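You operate a simulated robot arm through the tools that you are given. There is no shell and no other tool.

Carry out the task below with a simulated two-armed robot. There is one attempt and no reset: what you move stays moved.

JOB
Pick up the green oil can with one hand, pass it to the other hand and put it on the cabinet top. Set down upright: green oil can.

Only the result counts: the job must be done as asked and must still hold three seconds after the hand-in. Knocking over, shifting, dropping, spilling or breaking anything else fails it.

ROBOT AND FRAMES
Two 7-joint arms with two-finger parallel grippers on one trunk, on a base that moves. Base frame: it is fixed to the floor where the robot stands at the start and does not move with it; the origin is under the middle of the robot, x ahead of it, y to its left, z up. Units: mm, degrees, N and s.
The left shoulder is at the start at [124, 171, 1162], the right one opposite. With the tool pointing down near the work surface each hand reaches from about 400 to 920 mm from the robot's upright axis, wherever it stands, measured 20 degrees to its own side. Places, roughly: cabinet top (22x21 cm) [2180, -2720, 740]; green oil can [1500, -2250, 1000]. Payload 4.4 kg a hand.
Tool frame (each hand has its own): the origin (TCP) lies between the finger pads and is the grasp point; the fingertips stand 23 mm ahead of it; z points along the fingers, y is the line along which they close. The gripper opens to 94 mm. The fingers are 38 mm wide and 10 mm thick; the gripper's body (54 by 96 mm) begins 39 mm behind the TCP.
Orientation is that of the tool frame in the base frame, as a unit quaternion [x, y, z, w]. With the fingers straight down and closing along the base's y, the tool's x points along the base's -x, its y along +y and its z along -z.

CONTROLS
- The arms move only by the tool send_rows. It takes "left_deltas", "right_deltas" or both (then of equal length, played together; a hand with none holds still); each is a list of rows, each a list of 3 entries, a list of its own where there are three numbers: the shift along the tool's x, y, z in mm, then the turn, a rotation vector about the tool's x, y, z in degrees, then the closure in counts, from 0 (fully open) to 255 (shut). In form: [[[dx, dy, dz], [rx, ry, rz], grip], ...]. A call has 1 to 20 rows; each row shifts and turns the commanded pose from where the row before left it, along the tool's axes as they then stand. Rows are played at 5 a second. More than 50 mm and 8.6 degrees between two rows, or a gripper value outside its range, and nothing of the call is played. Where a pose cannot be reached the arm comes as near as it can. A force on the tool above 40 N (or 10 N above the force at the start of the call, whichever is more), or a blocked arm, ends the call early, and 0.2 s more pass. The fingers move at their own pace (about 72 mm/s each) and stop on an object; they squeeze with about 42 N. The grip force told is the motor's: it shows also when the fingers shut on nothing. Time passes only in rows, and 0.2 s behind the last, so rows that do not move let the fingers close. The reply holds the time, the measured pose of the TCP, the force on the tool along the base axes, the opening and the grip force, in the units named above and with some noise, with the torque about the TCP (base axes, N m) and any sound that the robot's microphone picked up.
- Cameras (640 x 400 px; columns grow to the right, rows downward): "scene" is now at [246.8, -7.5, 1318.3]; the picture's right is [-0.08, -1.00, 0.00], its down [-0.42, 0.03, -0.91] and it looks along [0.91, -0.07, -0.42] (base axes); focal length 233 px, centre (320, 200). "left" rides on the left gripper at [86, -16, -75] in its tool frame; the picture's right is [0.18, 0.98, 0.00], its down [-0.58, 0.11, -0.81] and it looks along [-0.79, 0.15, 0.59] (tool axes); focal length 243 px, centre (320, 200). "right" rides on the right gripper at [86, 16, -75] in its tool frame; the picture's right is [-0.18, 0.98, 0.00], its down [-0.58, -0.11, -0.81] and it looks along [-0.79, -0.15, 0.59] (tool axes); focal length 243 px, centre (320, 200).
- camera(camera): a new picture of that camera. No time passes.
- raise_lower(by): moves the trunk up (or, below 0, down) by that many mm; the arms and the scene camera ride with it, the base frame stays. It gives what a move gives, with no picture.
- steer(legs): drives the robot by 1 to 6 legs, each [ahead, left, turn to the left] in mm, mm and degrees, along the robot's own axes; the way and the turn of a leg run together, so that a leg with both is an arc; at most 1500 mm and 180 degrees a leg. The arms and the cameras ride along, it lands a little off, and it stops where it bumps. It gives what a move gives.
- aim_head(pan, tilt): turns the head with the scene camera to pan (to the left, within 80 degrees either way) and tilt (down, from -29 to 69), counted from straight ahead of the robot (the tilt from the chest, where the trunk bows). It gives what a move gives.
- locate(camera, pixels): for up to 12 pixels [column, row] of the newest picture of that camera ("zoom" is the newest enlarged one), the place [x, y, z] in the base frame of the surface seen there, good to about 2 mm. No time passes.
- inspect(camera, box): a new picture of the part [left, top, right, bottom] of that camera's present view, enlarged. No time passes.
- sign_off(): hands the job in; it is judged then, once.

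Open the grippers and draw the arms clear of the work before you hand the job in, unless the task says otherwise.

The tools are called after "Request:" as a command line: name --argument value ..., lists and objects as JSON in quotes. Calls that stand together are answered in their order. send_rows: Moves the arms, as the interface text tells. Its arguments: {"type":"object","properties":{"left_deltas":{"type":"array","items":{"type":"array"}},"right_deltas":{"type":"array","items":{"type":"array"}}},"required":[]} The other tools are called the same way: raise_lower (by) moves the trunk up or down; steer (legs) drives the base; aim_head (pan, tilt) turns the head that bears the scene camera; camera (camera) takes a picture; locate (camera, pixels) gives the place of the surface under pixels of a picture; inspect (camera, box) takes an enlarged picture of a part of a camera's view; sign_off () hands the job in.

At the start:

```text
t: 0.0
left_ee_pos: [550.7, 249.4, 1236.5]
left_tool_rot: [0.0, 1.0, 0.0, 0.0]
left_contact_force: [-1.4, 0.2, -0.2]
left_moment: [0.03, 0.0, -0.02]
left_width: 94.0
left_grip_force: 0.1
right_ee_pos: [481.8, -212.6, 1239.5]
right_tool_rot: [0.0, 1.0, 0.0, 0.0]
right_contact_force: [0.2, -0.3, 0.3]
right_moment: [0.02, 0.0, 0.01]
right_width: 94.0
right_grip_force: 0.0
trunk travel left (down, up): [-175.0, 213.0]
robot x, y, heading: [-0.2, -3.4, -0.3]
head pan, tilt (commanded): [-4.4, 24.8]
```

scene: 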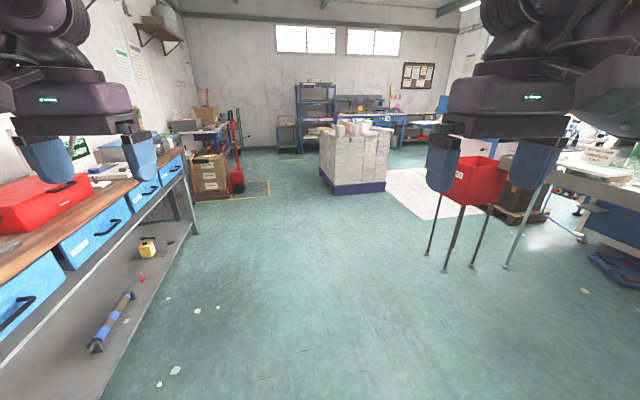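
right: 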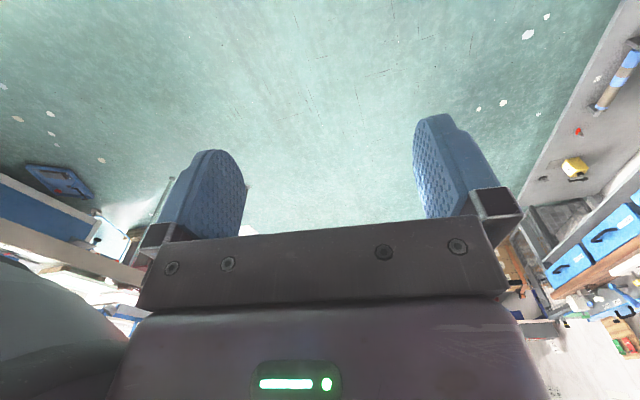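
left: 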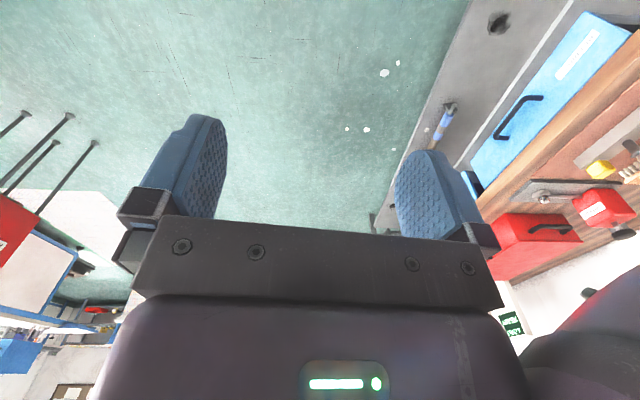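

The scene picture shows the room ahead; the oil can and cabinet lie to the right, outside the view. I turn the head to the right to look at them.

Request:
aim_head --pan -56 --tilt 15

Request:
camera --camera "scene"

```text
t: 1.2
left_ee_pos: [551.1, 249.2, 1236.2]
left_tool_rot: [0.0, 1.0, -0.002, 0.0]
left_contact_force: [0.8, 0.0, -0.5]
left_moment: [-0.03, 0.0, -0.03]
left_width: 94.0
left_grip_force: 0.0
right_ee_pos: [482.0, -212.3, 1239.5]
right_tool_rot: [0.001, 1.0, 0.0, 0.001]
right_contact_force: [0.6, 0.4, 0.5]
right_moment: [0.03, -0.01, 0.0]
right_width: 93.9
right_grip_force: 0.0
trunk travel left (down, up): [-175.0, 213.0]
robot x, y, heading: [1.2, -0.7, 0.0]
head pan, tilt (commanded): [-56.0, 15.0]
```

```text
taken
```

scene: 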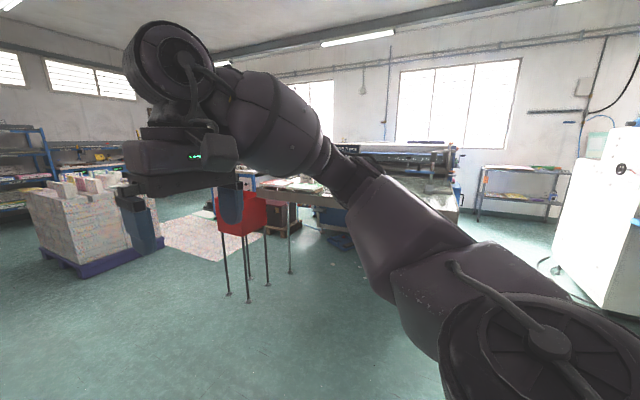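

The right arm hides most of the area at the workbench (column 300-450). I turn the base 55 degrees to the right and look straight ahead.

Request:
steer --legs '[[0, 0, -55]]'

Request:
aim_head --pan 0 --tilt 15

Request:
camera --camera "scene"

```text
t: 4.0
left_ee_pos: [522.5, -303.3, 1236.5]
left_tool_rot: [0.458, 0.889, 0.0, 0.0]
left_contact_force: [-0.5, -0.1, 0.1]
left_moment: [0.01, -0.03, -0.01]
left_width: 93.7
left_grip_force: 0.0
right_ee_pos: [107.1, -515.9, 1238.9]
right_tool_rot: [0.457, 0.89, 0.0, 0.001]
right_contact_force: [-0.3, 0.2, 0.6]
right_moment: [0.0, -0.01, 0.01]
right_width: 93.9
right_grip_force: 0.0
trunk travel left (down, up): [-175.0, 213.0]
robot x, y, heading: [-1.9, -3.4, -54.8]
head pan, tilt (commanded): [-56.0, 15.0]
```

```text
t: 5.3
left_ee_pos: [523.5, -305.0, 1236.7]
left_tool_rot: [0.457, 0.889, 0.0, 0.0]
left_contact_force: [-0.1, 1.2, -0.5]
left_moment: [-0.01, 0.03, 0.03]
left_width: 94.0
left_grip_force: 0.1
right_ee_pos: [107.1, -515.6, 1239.7]
right_tool_rot: [0.457, 0.89, 0.001, -0.001]
right_contact_force: [-0.4, 0.7, -0.2]
right_moment: [0.03, 0.02, 0.02]
right_width: 94.0
right_grip_force: 0.1
trunk travel left (down, up): [-175.0, 213.0]
robot x, y, heading: [1.3, -0.9, -54.6]
head pan, tilt (commanded): [0.0, 15.0]
```

```text
taken
```

scene: 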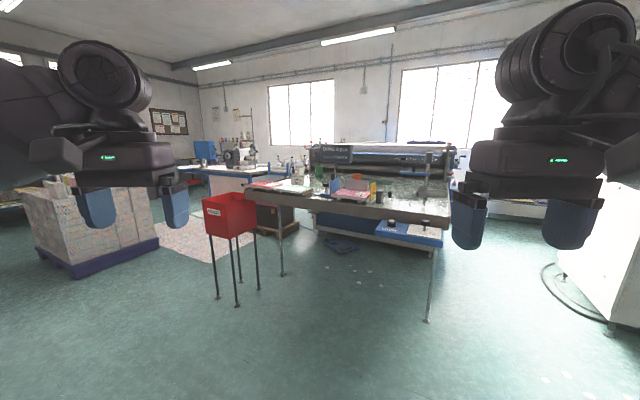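

The table with small objects is at columns 250-450, rows 160-230. I zoom in to find the green oil can and the cabinet.

Request:
inspect --camera "scene" --box '[190, 120, 470, 295]'

```text
2.29 times, centred on (330, 208) of scene
```

zoom: 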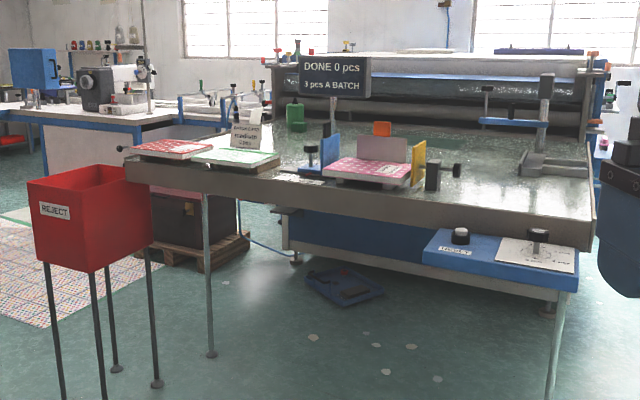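

The green oil can seems to be at zoom (295,117) with a thin spout up to (297,45). I measure it, the table and nearby things.

Request:
locate --camera "zoom" --pixels '[[295, 115], [296, 127], [297, 48], [297, 85], [230, 160], [270, 165], [470, 190], [320, 185], [200, 205], [420, 140], [590, 240], [335, 75]]'

Request:
inspect --camera "scene" --box '[270, 140, 400, 221]'

```text
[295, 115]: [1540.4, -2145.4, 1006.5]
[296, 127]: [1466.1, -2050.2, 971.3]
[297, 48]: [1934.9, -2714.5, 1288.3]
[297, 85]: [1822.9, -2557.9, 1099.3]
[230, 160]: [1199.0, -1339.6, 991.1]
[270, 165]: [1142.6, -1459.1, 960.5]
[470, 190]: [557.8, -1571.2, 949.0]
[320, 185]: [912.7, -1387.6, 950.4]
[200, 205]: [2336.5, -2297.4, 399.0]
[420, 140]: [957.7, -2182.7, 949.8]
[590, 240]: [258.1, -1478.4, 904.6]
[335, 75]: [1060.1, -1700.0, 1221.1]
```

```text
4.92 times, centred on (335, 180) of scene
```

zoom: 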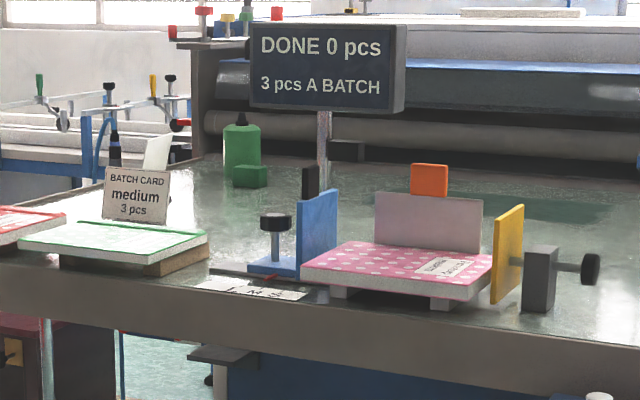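

In this zoom a green can with a dark nozzle stands at (241,150), with a green block before it at (250,177). I measure both, plus the table far edge.

Request:
locate --camera "zoom" --pixels '[[241, 150], [241, 128], [241, 118], [250, 177], [250, 187], [228, 150], [257, 150], [115, 150], [150, 150], [90, 190], [380, 160], [220, 165]]'

```text
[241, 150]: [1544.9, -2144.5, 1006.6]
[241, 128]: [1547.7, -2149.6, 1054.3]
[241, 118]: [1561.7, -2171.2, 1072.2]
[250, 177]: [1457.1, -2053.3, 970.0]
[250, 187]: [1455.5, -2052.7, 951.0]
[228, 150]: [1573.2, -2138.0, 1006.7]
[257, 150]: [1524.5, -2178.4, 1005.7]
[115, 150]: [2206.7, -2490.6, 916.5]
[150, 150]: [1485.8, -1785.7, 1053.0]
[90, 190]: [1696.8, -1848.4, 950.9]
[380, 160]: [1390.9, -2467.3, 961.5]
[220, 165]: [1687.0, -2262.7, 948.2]
```

The can's body is about 65 mm across at roughly (1563, -2168), from z 948 to 1055. Now I map the floor and furniture around: pallets, table legs, reject stand, and what lies behind.

Request:
locate --camera "scene" --pixels '[[245, 186], [282, 274], [428, 320], [449, 222], [237, 304], [258, 290], [217, 297], [262, 235], [297, 222], [280, 215], [158, 245], [445, 245]]'

Request:
inspect --camera "scene" --box '[190, 130, 320, 211]'

```text
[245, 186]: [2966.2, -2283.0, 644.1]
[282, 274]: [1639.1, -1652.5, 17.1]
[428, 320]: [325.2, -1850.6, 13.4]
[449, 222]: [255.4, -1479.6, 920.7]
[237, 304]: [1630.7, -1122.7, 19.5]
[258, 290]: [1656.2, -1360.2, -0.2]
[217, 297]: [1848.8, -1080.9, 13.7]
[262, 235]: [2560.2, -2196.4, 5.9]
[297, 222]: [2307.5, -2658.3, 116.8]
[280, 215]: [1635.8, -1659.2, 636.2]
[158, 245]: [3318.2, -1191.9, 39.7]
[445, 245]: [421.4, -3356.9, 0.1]
```

```text
4.92 times, centred on (255, 170) of scene
```

zoom: 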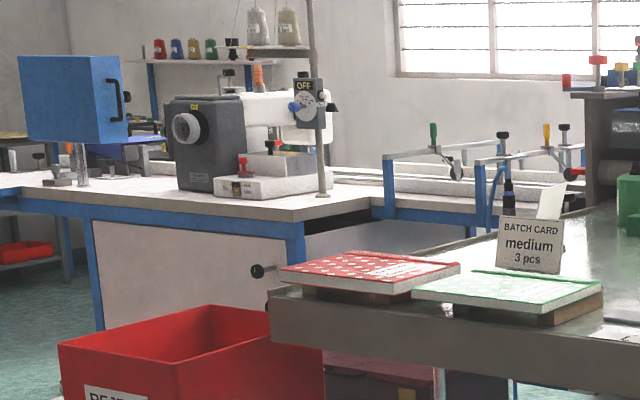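

The reject stand occupies about x 1620-1870, y -1080 to -1370, the table's front left leg is at (1639,-1652), and a pallet with a dark box is near (2300-2560, -2200 to -2660). I drive around the left of the reject stand to about (2350,-480) and turn to face -y to look.

Request:
steer --legs '[[0, 0, 43], [1500, 0, 0], [900, 0, 0], [0, 0, -78]]'

Request:
camera --camera "scene"

```text
t: 22.4
left_ee_pos: [2633.3, -995.6, 1236.1]
left_tool_rot: [0.692, 0.722, 0.001, 0.0]
left_contact_force: [-0.3, -0.2, -0.5]
left_moment: [0.01, 0.01, -0.01]
left_width: 94.2
left_grip_force: 0.1
right_ee_pos: [2169.6, -945.1, 1239.3]
right_tool_rot: [0.692, 0.721, 0.001, 0.0]
right_contact_force: [-0.4, 0.1, -0.1]
right_moment: [0.0, 0.0, 0.03]
right_width: 93.8
right_grip_force: 0.0
trunk travel left (down, up): [-175.0, 213.0]
robot x, y, heading: [2359.3, -454.3, -87.7]
head pan, tilt (commanded): [0.0, 15.0]
```

```text
taken
```

scene: 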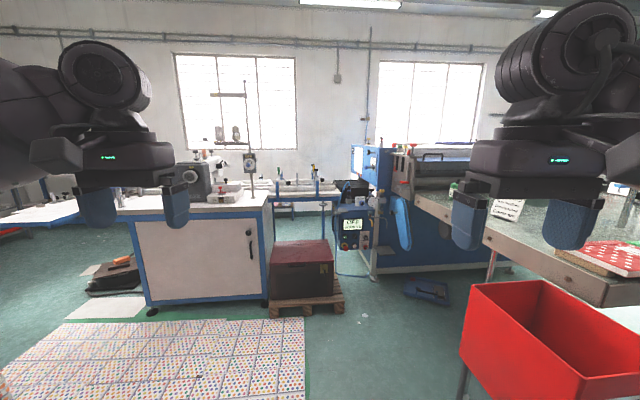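

The cabinet top should appear at around pixel (350,204): the grey/blue control cabinet. I zoom in on that area.

Request:
inspect --camera "scene" --box '[260, 130, 500, 280]'

```text
2.67 times, centred on (380, 205) of scene
```

zoom: 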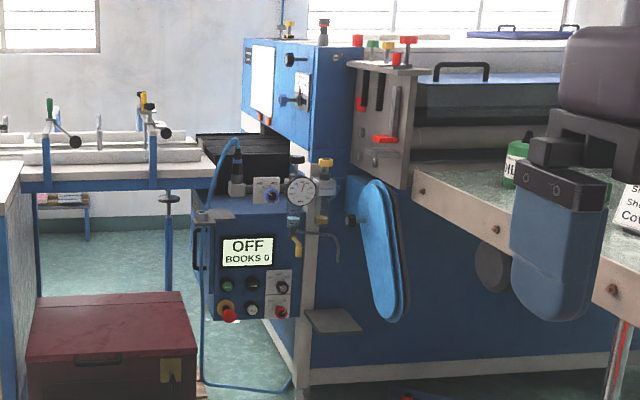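

The control cabinet carries a display "OFF / BOOKS 0" at zoom (248,252), with its top around row 205; there are fittings on it. I measure points on its top.

Request:
locate --camera "zoom" --pixels '[[245, 207], [215, 212], [285, 207], [265, 190], [300, 190], [237, 170], [245, 160], [215, 135], [275, 150], [248, 300], [325, 165], [105, 330]]'

Request:
inspect --camera "scene" --box '[320, 170, 400, 220]'

```text
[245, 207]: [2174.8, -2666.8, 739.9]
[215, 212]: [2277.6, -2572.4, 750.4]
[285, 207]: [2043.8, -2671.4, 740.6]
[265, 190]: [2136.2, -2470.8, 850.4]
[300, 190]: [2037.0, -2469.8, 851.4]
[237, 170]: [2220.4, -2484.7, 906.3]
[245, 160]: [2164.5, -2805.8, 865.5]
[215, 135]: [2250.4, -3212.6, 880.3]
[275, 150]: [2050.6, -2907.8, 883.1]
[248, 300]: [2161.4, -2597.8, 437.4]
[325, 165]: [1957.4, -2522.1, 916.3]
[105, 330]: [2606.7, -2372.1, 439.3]
```

```text
8.00 times, centred on (360, 195) of scene
```

zoom: 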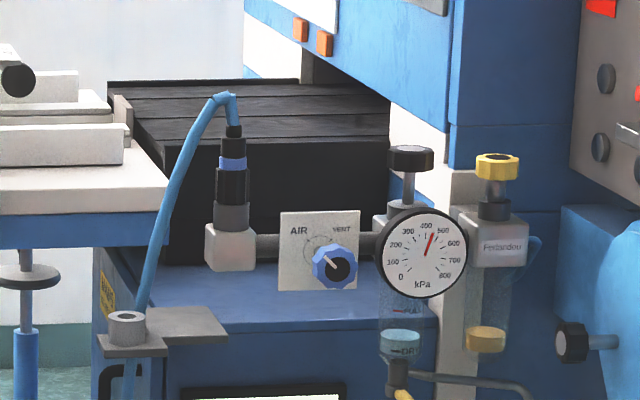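

The cabinet's blue top is at z 740, with its front edge near y -2598; an air regulator (top to about z 930, at y about -2475) stands in front, and a black stack behind at y -2806. I now measure the floor obstacles: pallet, blue floor tray, table edge.

Request:
camera --camera "scene"

Request:
locate --camera "scene" --pixels '[[272, 317], [343, 312], [331, 280], [332, 242], [274, 243], [405, 293], [446, 303], [425, 280], [372, 278], [462, 312], [491, 270], [420, 205]]'

Request:
inspect --camera "scene" --box '[380, 150, 640, 312]'

```text
taken
```

scene: 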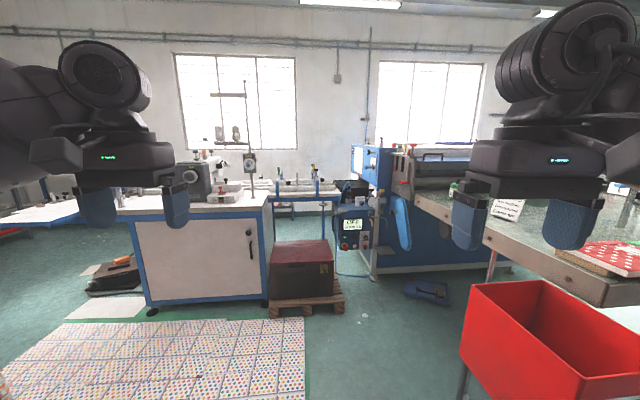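

```text
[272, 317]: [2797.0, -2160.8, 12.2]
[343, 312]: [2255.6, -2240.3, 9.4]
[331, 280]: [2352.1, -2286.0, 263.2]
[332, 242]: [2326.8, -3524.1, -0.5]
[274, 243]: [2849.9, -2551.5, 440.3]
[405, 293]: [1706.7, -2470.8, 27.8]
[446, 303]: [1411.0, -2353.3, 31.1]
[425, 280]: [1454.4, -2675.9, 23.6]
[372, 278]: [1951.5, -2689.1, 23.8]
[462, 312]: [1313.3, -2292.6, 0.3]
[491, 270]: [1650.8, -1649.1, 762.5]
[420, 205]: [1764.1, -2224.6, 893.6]
```

```text
2.46 times, centred on (510, 231) of scene
```

zoom: 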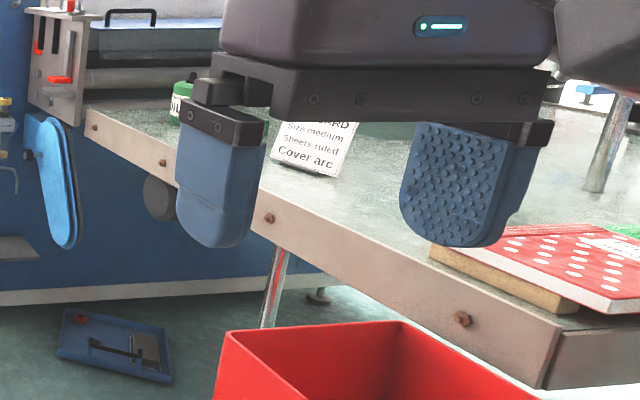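

The table's left edge is x 1764, the pallet corner is at (2256,-2240), and the floor between is free. I tilt the head down to see how big the robot's own base is before driving in.

Request:
aim_head --pan 0 --tilt 69

Request:
camera --camera "scene"

```text
t: 23.6
left_ee_pos: [2633.3, -994.9, 1236.4]
left_tool_rot: [0.693, 0.721, 0.0, 0.001]
left_contact_force: [-0.1, -0.4, -0.6]
left_moment: [-0.01, 0.0, 0.02]
left_width: 94.0
left_grip_force: 0.1
right_ee_pos: [2170.2, -944.1, 1238.9]
right_tool_rot: [0.692, 0.721, 0.0, 0.0]
right_contact_force: [0.2, 0.5, -0.2]
right_moment: [-0.02, 0.02, -0.01]
right_width: 93.9
right_grip_force: 0.0
trunk travel left (down, up): [-175.0, 213.0]
robot x, y, heading: [2362.8, -452.1, -87.4]
head pan, tilt (commanded): [0.0, 68.8]
```

```text
taken
```

scene: 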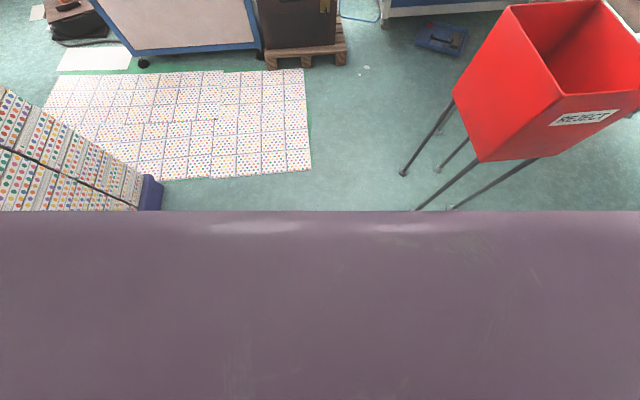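

The floor sheets with dots are at columns 45-310; the torso's front edge is at row 211. I measure the sheet corners, the torso and the stand so my path stays clear.

Request:
locate --camera "scene" --pixels '[[305, 70], [311, 168], [163, 180], [150, 195], [345, 62], [308, 62], [404, 174], [417, 209], [320, 225], [320, 300], [100, 230], [540, 230]]'

```text
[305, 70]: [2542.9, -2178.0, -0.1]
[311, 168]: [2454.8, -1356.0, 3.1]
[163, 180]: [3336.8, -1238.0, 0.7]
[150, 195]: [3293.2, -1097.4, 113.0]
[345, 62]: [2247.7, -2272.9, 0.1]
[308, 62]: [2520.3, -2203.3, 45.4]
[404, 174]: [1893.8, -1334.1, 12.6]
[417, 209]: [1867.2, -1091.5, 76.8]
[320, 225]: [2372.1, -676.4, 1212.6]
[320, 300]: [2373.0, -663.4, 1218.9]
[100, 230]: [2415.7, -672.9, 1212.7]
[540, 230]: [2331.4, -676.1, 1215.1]
```

The sheets start at x 2455 and the stand's legs reach x 1894, so I drive along x about 2170 in between. First leg to about (2170,-1050), then look again.

Request:
steer --legs '[[590, -218, 0], [0, 0, -2.6]]'

Request:
aim_head --pan -30 --tilt 25

Request:
camera --camera "scene"

```text
t: 27.6
left_ee_pos: [2425.4, -1610.0, 1237.5]
left_tool_rot: [0.705, 0.71, 0.001, 0.001]
left_contact_force: [0.4, 0.4, 0.1]
left_moment: [0.01, -0.05, -0.01]
left_width: 94.3
left_grip_force: 0.1
right_ee_pos: [1963.3, -1544.4, 1239.8]
right_tool_rot: [0.704, 0.71, 0.0, 0.0]
right_contact_force: [-1.0, -0.7, 0.1]
right_moment: [0.0, -0.02, -0.02]
right_width: 93.6
right_grip_force: 0.0
trunk travel left (down, up): [-175.0, 213.0]
robot x, y, heading: [2174.2, -1061.8, -89.5]
head pan, tilt (commanded): [0.0, 68.8]
```

```text
t: 28.7
left_ee_pos: [2424.8, -1610.8, 1236.3]
left_tool_rot: [0.704, 0.71, 0.0, 0.0]
left_contact_force: [-0.1, -0.5, -0.7]
left_moment: [0.02, -0.01, 0.02]
left_width: 94.0
left_grip_force: 0.0
right_ee_pos: [1964.0, -1544.6, 1240.5]
right_tool_rot: [0.705, 0.709, 0.0, 0.0]
right_contact_force: [0.2, -0.9, 0.1]
right_moment: [0.02, 0.02, 0.02]
right_width: 93.8
right_grip_force: 0.0
trunk travel left (down, up): [-175.0, 213.0]
robot x, y, heading: [2168.9, -1058.2, -89.5]
head pan, tilt (commanded): [-30.0, 25.0]
```

```text
taken
```

scene: 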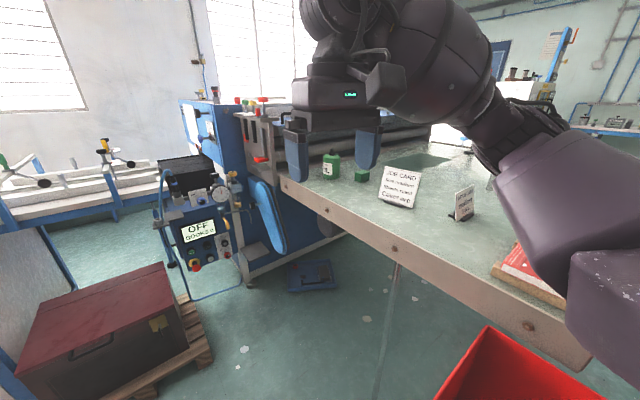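

Now the can is visible at (331,165) between the right fingers, a small green block at (361,175) and a job card at (398,187). I zoom in for the details.

Request:
inspect --camera "scene" --box '[270, 130, 430, 230]'

Request:
locate --camera "zoom" --pixels '[[244, 95], [244, 120], [235, 145], [244, 188], [217, 150], [276, 150], [244, 205], [365, 165], [365, 200], [440, 160], [500, 310], [60, 200]]'

```text
4.00 times, centred on (350, 180) of scene
```

zoom: 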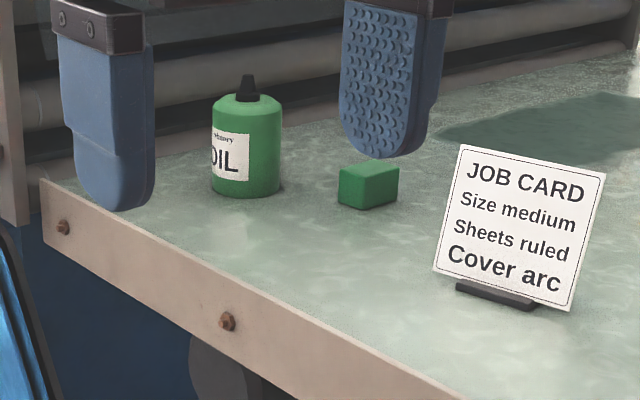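

```text
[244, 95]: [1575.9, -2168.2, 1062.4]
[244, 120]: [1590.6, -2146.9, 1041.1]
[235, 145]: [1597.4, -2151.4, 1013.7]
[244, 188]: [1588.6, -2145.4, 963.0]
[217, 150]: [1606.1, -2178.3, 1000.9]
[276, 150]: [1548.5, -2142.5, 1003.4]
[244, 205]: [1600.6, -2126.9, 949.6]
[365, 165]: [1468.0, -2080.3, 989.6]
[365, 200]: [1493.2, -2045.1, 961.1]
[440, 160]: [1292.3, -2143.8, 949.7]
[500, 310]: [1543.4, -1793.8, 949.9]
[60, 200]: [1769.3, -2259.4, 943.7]
```

I now measure the machine at the table's end (blue panel at (215,120), grey plate with red knobs at (260,130)) since the left hand will come near it.

Request:
inspect --camera "scene" --box '[140, 80, 300, 180]'

Request:
locate --camera "zoom" --pixels '[[170, 90], [360, 90], [290, 60], [405, 130], [480, 70], [310, 110], [400, 250], [190, 290], [120, 310], [100, 360], [300, 25], [340, 300]]'

```text
4.00 times, centred on (220, 130) of scene
```

zoom: 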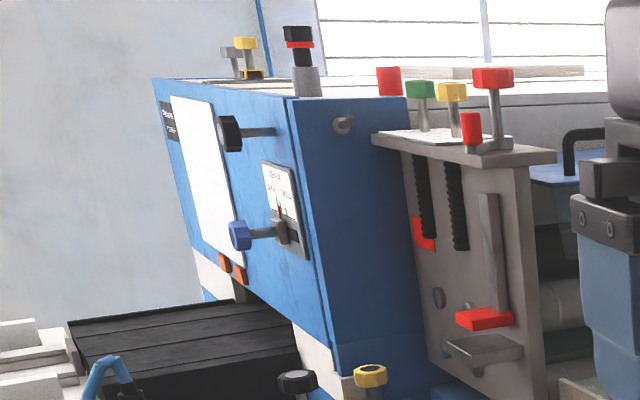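

```text
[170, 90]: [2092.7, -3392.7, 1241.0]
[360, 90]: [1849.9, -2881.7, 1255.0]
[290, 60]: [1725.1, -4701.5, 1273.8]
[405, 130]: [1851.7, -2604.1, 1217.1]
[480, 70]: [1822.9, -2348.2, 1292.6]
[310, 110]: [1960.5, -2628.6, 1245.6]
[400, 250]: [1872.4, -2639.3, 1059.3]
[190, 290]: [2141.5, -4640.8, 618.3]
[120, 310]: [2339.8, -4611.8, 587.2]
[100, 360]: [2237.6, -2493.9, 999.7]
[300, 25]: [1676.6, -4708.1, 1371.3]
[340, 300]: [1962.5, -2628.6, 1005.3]
```

The can (about 75 mm wide, 105 mm tall plus nozzle) must be side-grasped by the first hand so the second can take it from above and set it down top-down behind the regulator. I test in free space whether the left wrist can roll half a turn (so its camera sits on top when the hand is level).

Request:
send_rows --left_deltas '[[[0, 0, 0], [0, 0, 8.5], 0], [[0, 0, 0], [0, 0, 8.5], 0], [[0, 0, 0], [0, 0, 8.5], 0], [[0, 0, 0], [0, 0, 8.5], 0], [[0, 0, 0], [0, 0, 8.5], 0], [[0, 0, 0], [0, 0, 8.5], 0], [[0, 0, 0], [0, 0, 8.5], 0], [[0, 0, 0], [0, 0, 8.5], 0], [[0, 0, 0], [0, 0, 8.5], 0], [[0, 0, 0], [0, 0, 8.5], 0], [[0, 0, 0], [0, 0, 8.5], 0]]'

```text
t: 31.1
left_ee_pos: [2425.2, -1610.8, 1236.4]
left_tool_rot: [1.0, -0.028, 0.0, 0.0]
left_contact_force: [-1.0, -0.5, -0.5]
left_moment: [-0.02, -0.02, 0.02]
left_width: 94.1
left_grip_force: 0.1
right_ee_pos: [1964.0, -1545.0, 1239.6]
right_tool_rot: [0.705, 0.71, 0.001, 0.0]
right_contact_force: [-0.2, -0.4, 0.5]
right_moment: [-0.04, -0.01, 0.04]
right_width: 93.9
right_grip_force: 0.0
trunk travel left (down, up): [-175.0, 213.0]
robot x, y, heading: [2173.2, -1059.5, -89.3]
head pan, tilt (commanded): [-30.0, 25.0]
```

The left hand turned 93 degrees without trouble. I continue with the rest of the half turn.

Request:
send_rows --left_deltas '[[[0, 0, 0], [0, 0, 8.5], 0], [[0, 0, 0], [0, 0, 8.5], 0], [[0, 0, 0], [0, 0, 8.5], 0], [[0, 0, 0], [0, 0, 8.5], 0], [[0, 0, 0], [0, 0, 8.5], 0], [[0, 0, 0], [0, 0, 8.5], 0], [[0, 0, 0], [0, 0, 8.5], 0], [[0, 0, 0], [0, 0, 8.5], 0], [[0, 0, 0], [0, 0, 8.5], 0], [[0, 0, 0], [0, 0, 8.5], 0]]'

Request:
aim_head --pan 25 --tilt 10

Request:
camera --camera "scene"

```text
t: 33.3
left_ee_pos: [2425.0, -1611.3, 1235.4]
left_tool_rot: [0.717, -0.697, 0.0, 0.001]
left_contact_force: [0.0, -0.1, -0.2]
left_moment: [-0.01, 0.03, 0.01]
left_width: 94.1
left_grip_force: 0.2
right_ee_pos: [1963.1, -1544.5, 1239.5]
right_tool_rot: [0.705, 0.71, -0.001, 0.0]
right_contact_force: [-0.3, 0.6, -0.1]
right_moment: [-0.01, 0.01, 0.03]
right_width: 93.8
right_grip_force: 0.1
trunk travel left (down, up): [-175.0, 213.0]
robot x, y, heading: [2173.7, -1061.3, -89.7]
head pan, tilt (commanded): [-30.0, 25.0]
```

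```text
t: 34.5
left_ee_pos: [2425.1, -1610.3, 1236.9]
left_tool_rot: [0.719, -0.695, 0.001, 0.0]
left_contact_force: [-0.6, -0.7, 0.1]
left_moment: [0.0, 0.01, 0.02]
left_width: 93.8
left_grip_force: 0.0
right_ee_pos: [1964.4, -1544.4, 1239.3]
right_tool_rot: [0.705, 0.71, 0.001, 0.0]
right_contact_force: [-0.2, 0.6, 0.1]
right_moment: [0.01, 0.05, 0.02]
right_width: 94.1
right_grip_force: 0.0
trunk travel left (down, up): [-175.0, 213.0]
robot x, y, heading: [2174.9, -1064.0, -89.4]
head pan, tilt (commanded): [25.0, 10.0]
```

```text
taken
```

scene: 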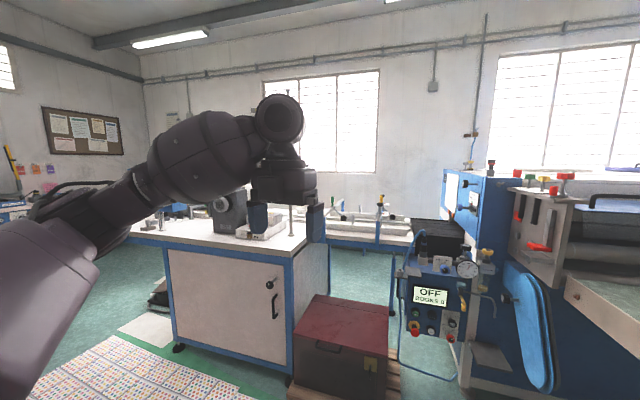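

The left wrist is now turned half round at the same place. Next I test pitching it level (fingers forward, camera side up) with 90 degrees about tool y.

Request:
send_rows --left_deltas '[[[0, 0, 0], [0, 8.2, 0], 0], [[0, 0, 0], [0, 8.2, 0], 0], [[0, 0, 0], [0, 8.2, 0], 0], [[0, 0, 0], [0, 8.2, 0], 0], [[0, 0, 0], [0, 8.2, 0], 0], [[0, 0, 0], [0, 8.2, 0], 0], [[0, 0, 0], [0, 8.2, 0], 0], [[0, 0, 0], [0, 8.2, 0], 0], [[0, 0, 0], [0, 8.2, 0], 0], [[0, 0, 0], [0, 8.2, 0], 0], [[0, 0, 0], [0, 8, 0], 0], [[0, 0, 0], [0, 0, 0], 0]]'

Request:
camera --camera "scene"

```text
t: 37.1
left_ee_pos: [2436.2, -1640.5, 1224.8]
left_tool_rot: [0.508, -0.491, 0.509, 0.492]
left_contact_force: [-0.8, -0.2, 0.4]
left_moment: [0.01, 0.01, 0.03]
left_width: 94.1
left_grip_force: 0.1
left hand out of reach, approached as far as the arm can: row 9, 10, 11
right_ee_pos: [1963.3, -1543.8, 1240.2]
right_tool_rot: [0.705, 0.709, 0.0, 0.0]
right_contact_force: [0.7, 0.5, 0.4]
right_moment: [0.03, -0.03, 0.01]
right_width: 93.8
right_grip_force: 0.1
trunk travel left (down, up): [-175.0, 213.0]
robot x, y, heading: [2176.6, -1061.8, -89.8]
head pan, tilt (commanded): [25.0, 10.0]
```

```text
taken
```

scene: 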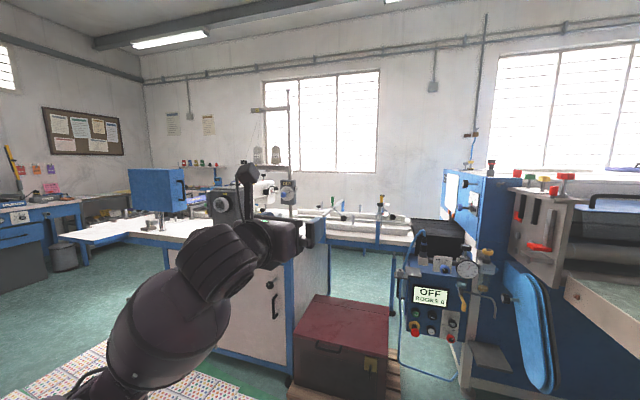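

The level, camera-up pose works (only 30 mm pushed forward). The forearm seems to slope; I measure points along the arm to know its height relative to the hand.

Request:
locate --camera "scene" --pixels '[[313, 230], [290, 240], [265, 235], [240, 250], [215, 230], [215, 290], [160, 270], [150, 330], [110, 380], [200, 340], [247, 175], [215, 260]]'

Request:
inspect --camera "scene" --box '[60, 150, 380, 350]'

```text
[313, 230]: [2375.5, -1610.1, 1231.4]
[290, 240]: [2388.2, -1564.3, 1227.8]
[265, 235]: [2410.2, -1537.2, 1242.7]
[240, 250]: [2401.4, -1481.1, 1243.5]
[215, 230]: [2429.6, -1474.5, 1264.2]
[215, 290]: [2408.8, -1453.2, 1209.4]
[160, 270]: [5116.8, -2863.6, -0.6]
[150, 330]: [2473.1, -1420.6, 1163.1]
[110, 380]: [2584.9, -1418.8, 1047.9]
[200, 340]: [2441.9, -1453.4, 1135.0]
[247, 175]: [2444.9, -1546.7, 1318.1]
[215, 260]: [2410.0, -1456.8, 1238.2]
```

```text
2.00 times, centred on (220, 250) of scene
```

zoom: 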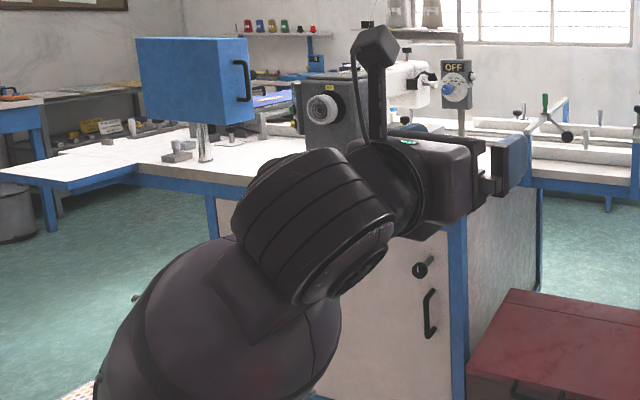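

The forearm now hangs low and outward (about 90-170 mm under the hand), which would strike the table edge. With the trunk raised the forearm should come down from above instead; I test that here in free space by raising the trunk fully.

Request:
raise_lower --by 205

Request:
camera --camera "scene"

```text
t: 39.3
left_ee_pos: [2436.7, -1641.3, 1427.7]
left_tool_rot: [0.508, -0.491, 0.508, 0.491]
left_contact_force: [-0.2, 0.1, 0.3]
left_moment: [-0.04, 0.02, 0.0]
left_width: 94.0
left_grip_force: 0.1
right_ee_pos: [1963.7, -1543.6, 1445.5]
right_tool_rot: [0.704, 0.71, 0.0, 0.0]
right_contact_force: [0.6, 0.7, -0.1]
right_moment: [0.0, 0.01, 0.02]
right_width: 94.0
right_grip_force: 0.1
trunk travel left (down, up): [-380.0, 8.0]
robot x, y, heading: [2173.2, -1062.9, -89.4]
head pan, tilt (commanded): [25.0, 10.0]
```

```text
taken
```

scene: 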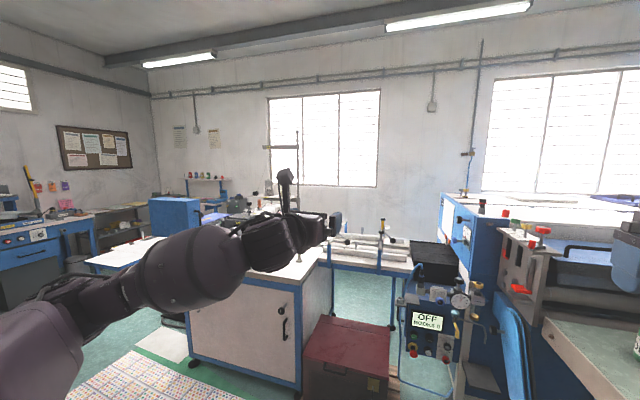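

The arm now comes from the elbow at similar height. I lower the left hand to the would-be pick pose (z about 1000, 650 ahead) with 12 degrees of downward tilt and check the forearm.

Request:
send_rows --left_deltas '[[[-43, 4, 7], [0, -1.2, 0], 0], [[-43, 4, 7], [0, -1.2, 0], 0], [[-43, 4, 7], [0, -1.2, 0], 0], [[-43, 4, 7], [0, -1.2, 0], 0], [[-43, 4, 7], [0, -1.2, 0], 0], [[-43, 4, 7], [0, -1.2, 0], 0], [[-43, 4, 7], [0, -1.2, 0], 0], [[-43, 4, 7], [0, -1.2, 0], 0], [[-43, 4, 7], [0, -1.2, 0], 0], [[-43, 4, 7], [0, -1.2, 0], 0], [[0, 0, 0], [0, 0, 0], 0]]'

Request:
aim_head --pan 25 --tilt 40

Request:
camera --camera "scene"

```text
t: 41.7
left_ee_pos: [2397.3, -1672.9, 994.7]
left_tool_rot: [0.559, -0.541, 0.452, 0.438]
left_contact_force: [-0.1, 0.4, 0.0]
left_moment: [0.01, 0.01, 0.0]
left_width: 93.8
left_grip_force: 0.1
right_ee_pos: [1964.4, -1543.7, 1444.7]
right_tool_rot: [0.705, 0.709, 0.0, 0.0]
right_contact_force: [0.2, 0.6, -0.2]
right_moment: [0.0, 0.01, -0.01]
right_width: 93.8
right_grip_force: 0.1
trunk travel left (down, up): [-380.0, 8.0]
robot x, y, heading: [2172.6, -1059.7, -89.3]
head pan, tilt (commanded): [25.0, 10.0]
```

```text
t: 42.7
left_ee_pos: [2397.4, -1673.9, 995.9]
left_tool_rot: [0.558, -0.541, 0.451, 0.438]
left_contact_force: [-0.3, 0.9, -0.7]
left_moment: [0.01, -0.03, -0.01]
left_width: 94.1
left_grip_force: 0.0
right_ee_pos: [1965.2, -1543.3, 1444.4]
right_tool_rot: [0.705, 0.71, 0.0, 0.0]
right_contact_force: [0.0, -0.1, -0.4]
right_moment: [-0.02, 0.01, 0.0]
right_width: 94.0
right_grip_force: 0.0
trunk travel left (down, up): [-380.0, 8.0]
robot x, y, heading: [2174.2, -1060.3, -89.5]
head pan, tilt (commanded): [25.0, 40.0]
```

```text
taken
```

scene: 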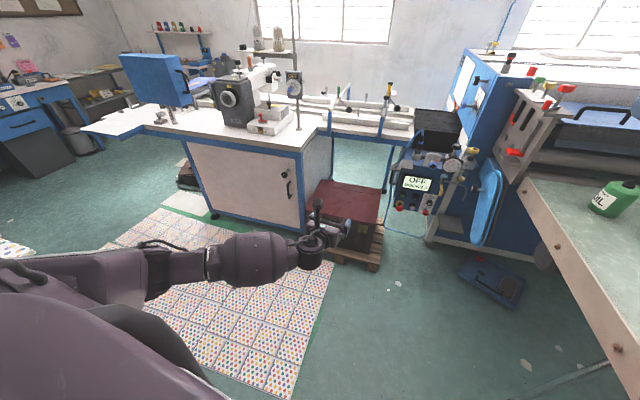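

The pose was reached without a reach warning: the arm now runs from the shoulder at lower left to the hand at (335,235). I measure heights along the arm.

Request:
inspect --camera "scene" --box '[130, 180, 370, 330]'

Request:
locate --camera "scene" --pixels '[[345, 229], [335, 240], [311, 243], [312, 262], [290, 255], [255, 240], [255, 280], [220, 262], [190, 262], [140, 270], [70, 275], [318, 205]]'

```text
2.67 times, centred on (250, 255) of scene
```

zoom: 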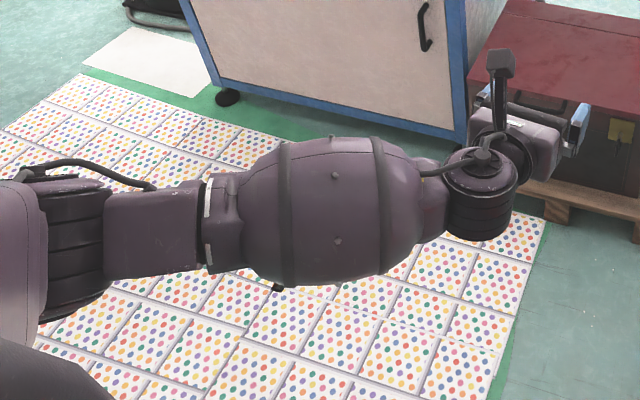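

```text
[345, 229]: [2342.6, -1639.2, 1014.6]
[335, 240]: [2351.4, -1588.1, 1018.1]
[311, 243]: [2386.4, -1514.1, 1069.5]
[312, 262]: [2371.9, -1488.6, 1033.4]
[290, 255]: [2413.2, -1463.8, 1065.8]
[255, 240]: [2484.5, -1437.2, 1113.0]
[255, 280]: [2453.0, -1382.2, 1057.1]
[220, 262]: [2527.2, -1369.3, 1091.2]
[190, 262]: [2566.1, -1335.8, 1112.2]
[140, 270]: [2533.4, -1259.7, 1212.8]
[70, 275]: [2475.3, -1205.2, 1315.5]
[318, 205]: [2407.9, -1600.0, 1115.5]
```

At this trunk height the whole left arm stays above z 985, which clears the table. The better role split is: right hand picks from the side (its elbow stays clear of the machine), left hand receives from above and places. I bring the left hand back to fingers-down and flip the right wrist half a turn outward.

Request:
send_rows --left_deltas '[[[0, 0, 0], [0, -7.8, 0], 0], [[0, 0, 0], [0, -7.8, 0], 0], [[0, 0, 0], [0, -7.8, 0], 0], [[0, 0, 0], [0, -7.8, 0], 0], [[0, 0, 0], [0, -7.8, 0], 0], [[0, 0, 0], [0, -7.8, 0], 0], [[0, 0, 0], [0, -7.8, 0], 0], [[0, 0, 0], [0, -7.8, 0], 0], [[0, 0, 0], [0, -7.8, 0], 0], [[0, 0, 0], [0, -7.8, 0], 0], [[0, 0, 0], [0, 0, 0], 0], [[0, 0, 0], [0, 0, 0], 0], [[0, 0, 0], [0, 0, 0], 0], [[0, 0, 0], [0, 0, 0], 0], [[0, 0, 0], [0, 0, 0], 0], [[0, 0, 0], [0, 0, 0], 0], [[0, 0, 0], [0, 0, 0], 0], [[0, 0, 0], [0, 0, 0], 0], [[0, 0, 0], [0, 0, 0], 0], [[0, 0, 0], [0, 0, 0], 0]]' --right_deltas '[[[0, 0, 0], [0, 0, -8.5], 0], [[0, 0, 0], [0, 0, -8.5], 0], [[0, 0, 0], [0, 0, -8.5], 0], [[0, 0, 0], [0, 0, -8.5], 0], [[0, 0, 0], [0, 0, -8.5], 0], [[0, 0, 0], [0, 0, -8.5], 0], [[0, 0, 0], [0, 0, -8.5], 0], [[0, 0, 0], [0, 0, -8.5], 0], [[0, 0, 0], [0, 0, -8.5], 0], [[0, 0, 0], [0, 0, -8.5], 0], [[0, 0, 0], [0, 0, -8.5], 0], [[0, 0, 0], [0, 0, -8.5], 0], [[0, 0, 0], [0, 0, -8.5], 0], [[0, 0, 0], [0, 0, -8.5], 0], [[0, 0, 0], [0, 0, -8.5], 0], [[0, 0, 0], [0, 0, -8.5], 0], [[0, 0, 0], [0, 0, -8.5], 0], [[0, 0, 0], [0, 0, -8.5], 0], [[0, 0, 0], [0, 0, -8.5], 0], [[0, 0, 0], [0, 0, -8.5], 0]]'

```text
t: 46.4
left_ee_pos: [2398.6, -1672.8, 996.2]
left_tool_rot: [0.719, -0.695, 0.0, -0.001]
left_contact_force: [-0.7, 0.3, 0.2]
left_moment: [-0.01, 0.01, 0.0]
left_width: 93.8
left_grip_force: 0.0
right_ee_pos: [2108.8, -1251.9, 1424.9]
right_tool_rot: [-0.465, 0.885, -0.004, -0.008]
right_contact_force: [-14.4, -32.6, -12.3]
right_moment: [2.18, -0.73, -0.61]
right_width: 94.0
right_grip_force: 0.0
right hand out of reach, approached as far as the arm can: row 8, 9, 10, 11, 12, 13, 14, 15, 16, 17, 18
trunk travel left (down, up): [-380.0, 8.0]
robot x, y, heading: [2171.1, -1064.8, -89.3]
head pan, tilt (commanded): [25.0, 40.0]
stopped in row 18 (right hand): the force on the tool passed its limit at 186 N (the readings are from after the stop); the commanded pose is now the measured one
```

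The right wrist hit a joint limit on that side and the hand drifted back toward the robot's own head/chest (force 36 N). I look at it before backing off.

Request:
camera --camera "scene"

Request:
camera --camera "right"

```text
taken
```

scene: 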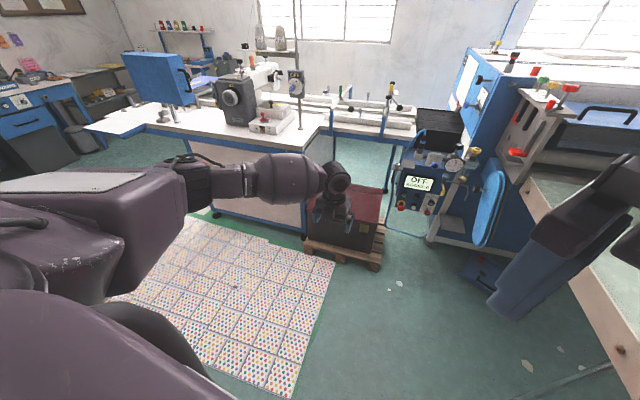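

```text
taken
```

right: 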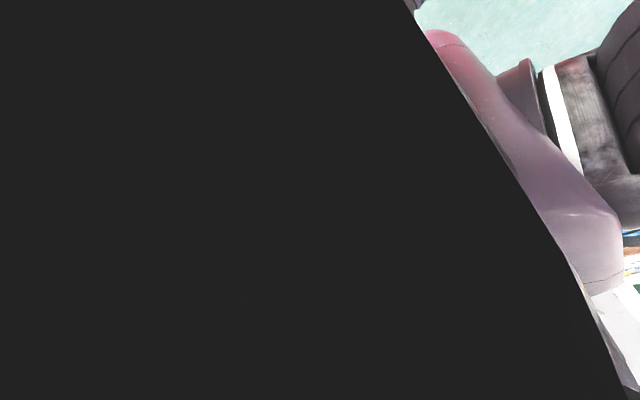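

The right hand rests against the robot's own chest/upper arm. I move it straight forward away from the body first, then unwind the rotation while returning to its starting place.

Request:
send_rows --right_deltas '[[[16, -11, 0], [0, 0, 0], 0], [[25, -17, 0], [0, 0, 0], 0], [[14.4, -1.7, 0], [0, 0, 8.5], 0], [[14, -3.8, 0], [0, 0, 8.5], 0], [[13.3, -5.9, 0], [0, 0, 8.5], 0], [[12.3, -7.7, 0], [0, 0, 8.5], 0], [[11, -9.5, 0], [0, 0, 8.5], 0], [[9.5, -11, 0], [0, 0, 8.5], 0], [[7.7, -12.3, 0], [0, 0, 8.5], 0], [[5.8, -13.3, 0], [0, 0, 8.5], 0], [[3.8, -14, 0], [0, 0, 8.5], 0], [[1.7, -14.4, 0], [0, 0, 8.5], 0], [[-0.5, -14.5, 0], [0, 0, 8.5], 0], [[-2.6, -14.3, 0], [0, 0, 8.5], 0], [[-4.7, -13.7, 0], [0, 0, 8.5], 0], [[-6.7, -12.9, 0], [0, 0, 8.5], 0], [[-8.5, -11.8, 0], [0, 0, 8.5], 0], [[-10.1, -10.4, 0], [0, 0, 8.5], 0], [[-11.5, -8.8, 0], [0, 0, 8.5], 0], [[0, 0, 0], [0, 0, 0], 0]]'

```text
t: 46.8
left_ee_pos: [2397.6, -1671.5, 995.0]
left_tool_rot: [0.718, -0.696, -0.001, 0.0]
left_contact_force: [0.6, 0.0, 0.3]
left_moment: [0.0, 0.02, -0.01]
left_width: 94.0
left_grip_force: 0.0
right_ee_pos: [2108.0, -1251.7, 1424.4]
right_tool_rot: [-0.464, 0.886, -0.004, -0.009]
right_contact_force: [-8.7, -11.3, -3.3]
right_moment: [0.8, -0.57, -0.14]
right_width: 93.9
right_grip_force: 0.0
right hand out of reach, approached as far as the arm can: row 1, 2
trunk travel left (down, up): [-380.0, 8.0]
robot x, y, heading: [2172.4, -1064.7, -89.5]
head pan, tilt (commanded): [25.0, 40.0]
stopped in row 2 (right hand): the force on the tool passed its limit at 49 N (the readings are from after the stop); the commanded pose is now the measured one
```

The hand did not move because that orientation is at the joint limit; it is now pressed less (15 N). I unwind the rotation first, with a small push forward.

Request:
send_rows --right_deltas '[[[2, -1, 0], [0, 0, 4], 0], [[2, -1, 0], [0, 0, 6], 0], [[4, -2, 0], [0, 0, 8], 0], [[4, -2, 0], [0, 0, 8], 0]]'

```text
t: 47.8
left_ee_pos: [2397.4, -1672.7, 995.5]
left_tool_rot: [0.718, -0.696, 0.0, -0.001]
left_contact_force: [-0.7, 0.6, 0.0]
left_moment: [-0.01, 0.01, -0.03]
left_width: 94.0
left_grip_force: 0.1
right_ee_pos: [2103.5, -1264.2, 1425.9]
right_tool_rot: [-0.252, 0.968, -0.005, -0.007]
right_contact_force: [-0.1, -0.1, 0.2]
right_moment: [-0.02, -0.01, -0.02]
right_width: 93.9
right_grip_force: 0.0
trunk travel left (down, up): [-380.0, 8.0]
robot x, y, heading: [2171.0, -1060.6, -89.5]
head pan, tilt (commanded): [25.0, 40.0]
```

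The hand is free now (forces near zero). I continue unwinding while moving it forward to its former place.

Request:
send_rows --right_deltas '[[[19, -12, 0], [0, 0, 8.5], 0], [[17, -14.7, 0], [0, 0, 8.5], 0], [[14.7, -17, 0], [0, 0, 8.5], 0], [[12, -19, 0], [0, 0, 8.5], 0], [[9, -20.5, 0], [0, 0, 8.5], 0], [[5.9, -21.6, 0], [0, 0, 8.5], 0], [[2.6, -22.2, 0], [0, 0, 8.5], 0], [[-0.8, -22.4, 0], [0, 0, 8.5], 0], [[-4, -22.1, 0], [0, 0, 8.5], 0], [[-7.3, -21.2, 0], [0, 0, 8.5], 0], [[-10.3, -20, 0], [0, 0, 8.5], 0], [[-13.1, -18.2, 0], [0, 0, 8.5], 0], [[-15.6, -16, 0], [0, 0, 8.5], 0], [[-17.8, -13.6, 0], [0, 0, 8.5], 0], [[0, 0, 0], [0, 0, 0], 0]]'

Request:
aim_head --pan -20 --tilt 20

Request:
camera --camera "scene"

```text
t: 51.0
left_ee_pos: [2398.1, -1671.7, 995.6]
left_tool_rot: [0.718, -0.696, 0.0, 0.0]
left_contact_force: [0.1, -0.3, 0.1]
left_moment: [0.02, -0.03, -0.03]
left_width: 93.8
left_grip_force: 0.1
right_ee_pos: [1954.7, -1541.1, 1431.7]
right_tool_rot: [0.706, 0.708, -0.008, -0.001]
right_contact_force: [0.2, 0.1, -0.3]
right_moment: [0.01, -0.03, 0.0]
right_width: 94.0
right_grip_force: 0.1
trunk travel left (down, up): [-380.0, 8.0]
robot x, y, heading: [2174.1, -1058.3, -89.6]
head pan, tilt (commanded): [25.0, 40.0]
```

```text
t: 52.1
left_ee_pos: [2397.2, -1671.7, 995.1]
left_tool_rot: [0.718, -0.696, 0.0, -0.001]
left_contact_force: [1.1, -1.4, -0.8]
left_moment: [-0.02, 0.0, -0.01]
left_width: 94.0
left_grip_force: 0.0
right_ee_pos: [1954.7, -1541.3, 1430.8]
right_tool_rot: [0.705, 0.709, -0.007, 0.001]
right_contact_force: [1.0, -0.6, 0.5]
right_moment: [0.05, 0.03, -0.01]
right_width: 94.2
right_grip_force: 0.1
trunk travel left (down, up): [-380.0, 8.0]
robot x, y, heading: [2173.5, -1062.8, -89.6]
head pan, tilt (commanded): [-20.0, 20.0]
```

```text
taken
```

scene: 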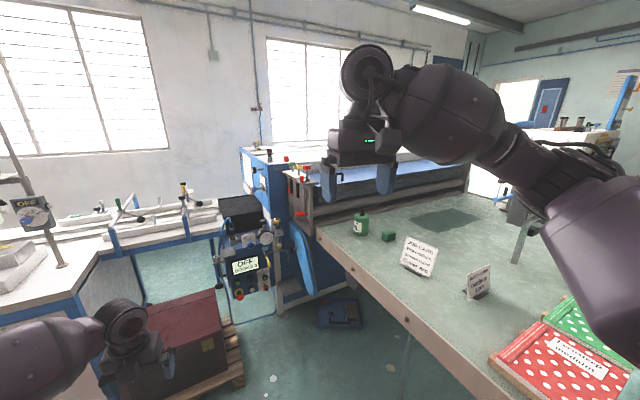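

Right hand is back at (1955,-1541,1431), unharmed. I try the roll in the other direction, ten rows first.

Request:
send_rows --right_deltas '[[[0, 0, 0], [0, 0, 8.5], 0], [[0, 0, 0], [0, 0, 8.5], 0], [[0, 0, 0], [0, 0, 8.5], 0], [[0, 0, 0], [0, 0, 8.5], 0], [[0, 0, 0], [0, 0, 8.5], 0], [[0, 0, 0], [0, 0, 8.5], 0], [[0, 0, 0], [0, 0, 8.5], 0], [[0, 0, 0], [0, 0, 8.5], 0], [[0, 0, 0], [0, 0, 8.5], 0], [[0, 0, 0], [0, 0, 8.5], 0]]'

```text
t: 54.3
left_ee_pos: [2396.3, -1672.3, 996.5]
left_tool_rot: [0.718, -0.696, 0.0, 0.0]
left_contact_force: [0.5, -0.4, -0.3]
left_moment: [-0.01, -0.01, 0.01]
left_width: 94.1
left_grip_force: 0.0
right_ee_pos: [1954.7, -1540.0, 1430.6]
right_tool_rot: [0.999, 0.046, -0.006, 0.007]
right_contact_force: [-0.3, 0.2, -0.2]
right_moment: [-0.01, 0.0, -0.03]
right_width: 93.9
right_grip_force: 0.0
trunk travel left (down, up): [-380.0, 8.0]
robot x, y, heading: [2171.9, -1060.6, -89.9]
head pan, tilt (commanded): [-20.0, 20.0]
```

The right wrist turns freely in the + direction (85 degrees done). I do the rest in small calls, watching for the reach warning.

Request:
send_rows --right_deltas '[[[0, 0, 0], [0, 0, 8.5], 0], [[0, 0, 0], [0, 0, 8.5], 0], [[0, 0, 0], [0, 0, 8.5], 0], [[0, 0, 0], [0, 0, 8.5], 0], [[0, 0, 0], [0, 0, 8.5], 0], [[0, 0, 0], [0, 0, 8.5], 0], [[0, 0, 0], [0, 0, 8.5], 0]]'

```text
t: 55.9
left_ee_pos: [2396.9, -1673.0, 996.0]
left_tool_rot: [0.718, -0.696, 0.0, 0.0]
left_contact_force: [-0.4, 0.2, -0.4]
left_moment: [-0.01, -0.01, -0.02]
left_width: 93.9
left_grip_force: 0.0
right_ee_pos: [1954.7, -1541.2, 1431.8]
right_tool_rot: [0.89, -0.456, -0.002, 0.007]
right_contact_force: [0.0, -0.2, 0.2]
right_moment: [-0.03, 0.01, -0.02]
right_width: 94.2
right_grip_force: 0.0
trunk travel left (down, up): [-380.0, 8.0]
robot x, y, heading: [2175.3, -1060.1, -89.4]
head pan, tilt (commanded): [-20.0, 20.0]
```

145 degrees done with no warning. I finish the last 36 degrees.

Request:
send_rows --right_deltas '[[[0, 0, 0], [0, 0, 8.5], 0], [[0, 0, 0], [0, 0, 8.5], 0], [[0, 0, 0], [0, 0, 8.5], 0], [[0, 0, 0], [0, 0, 8.5], 0], [[0, 0, 0], [0, 0, 1.8], 0]]'

```text
t: 57.1
left_ee_pos: [2397.2, -1672.4, 995.6]
left_tool_rot: [0.718, -0.697, -0.001, -0.001]
left_contact_force: [0.3, 0.9, 0.5]
left_moment: [-0.02, -0.01, -0.01]
left_width: 93.8
left_grip_force: 0.1
right_ee_pos: [1954.8, -1540.3, 1429.9]
right_tool_rot: [-0.707, 0.707, 0.0, -0.008]
right_contact_force: [-0.4, 0.7, 0.1]
right_moment: [0.02, 0.0, 0.03]
right_width: 94.5
right_grip_force: 0.0
trunk travel left (down, up): [-380.0, 8.0]
robot x, y, heading: [2171.2, -1062.7, -89.9]
head pan, tilt (commanded): [-20.0, 20.0]
```

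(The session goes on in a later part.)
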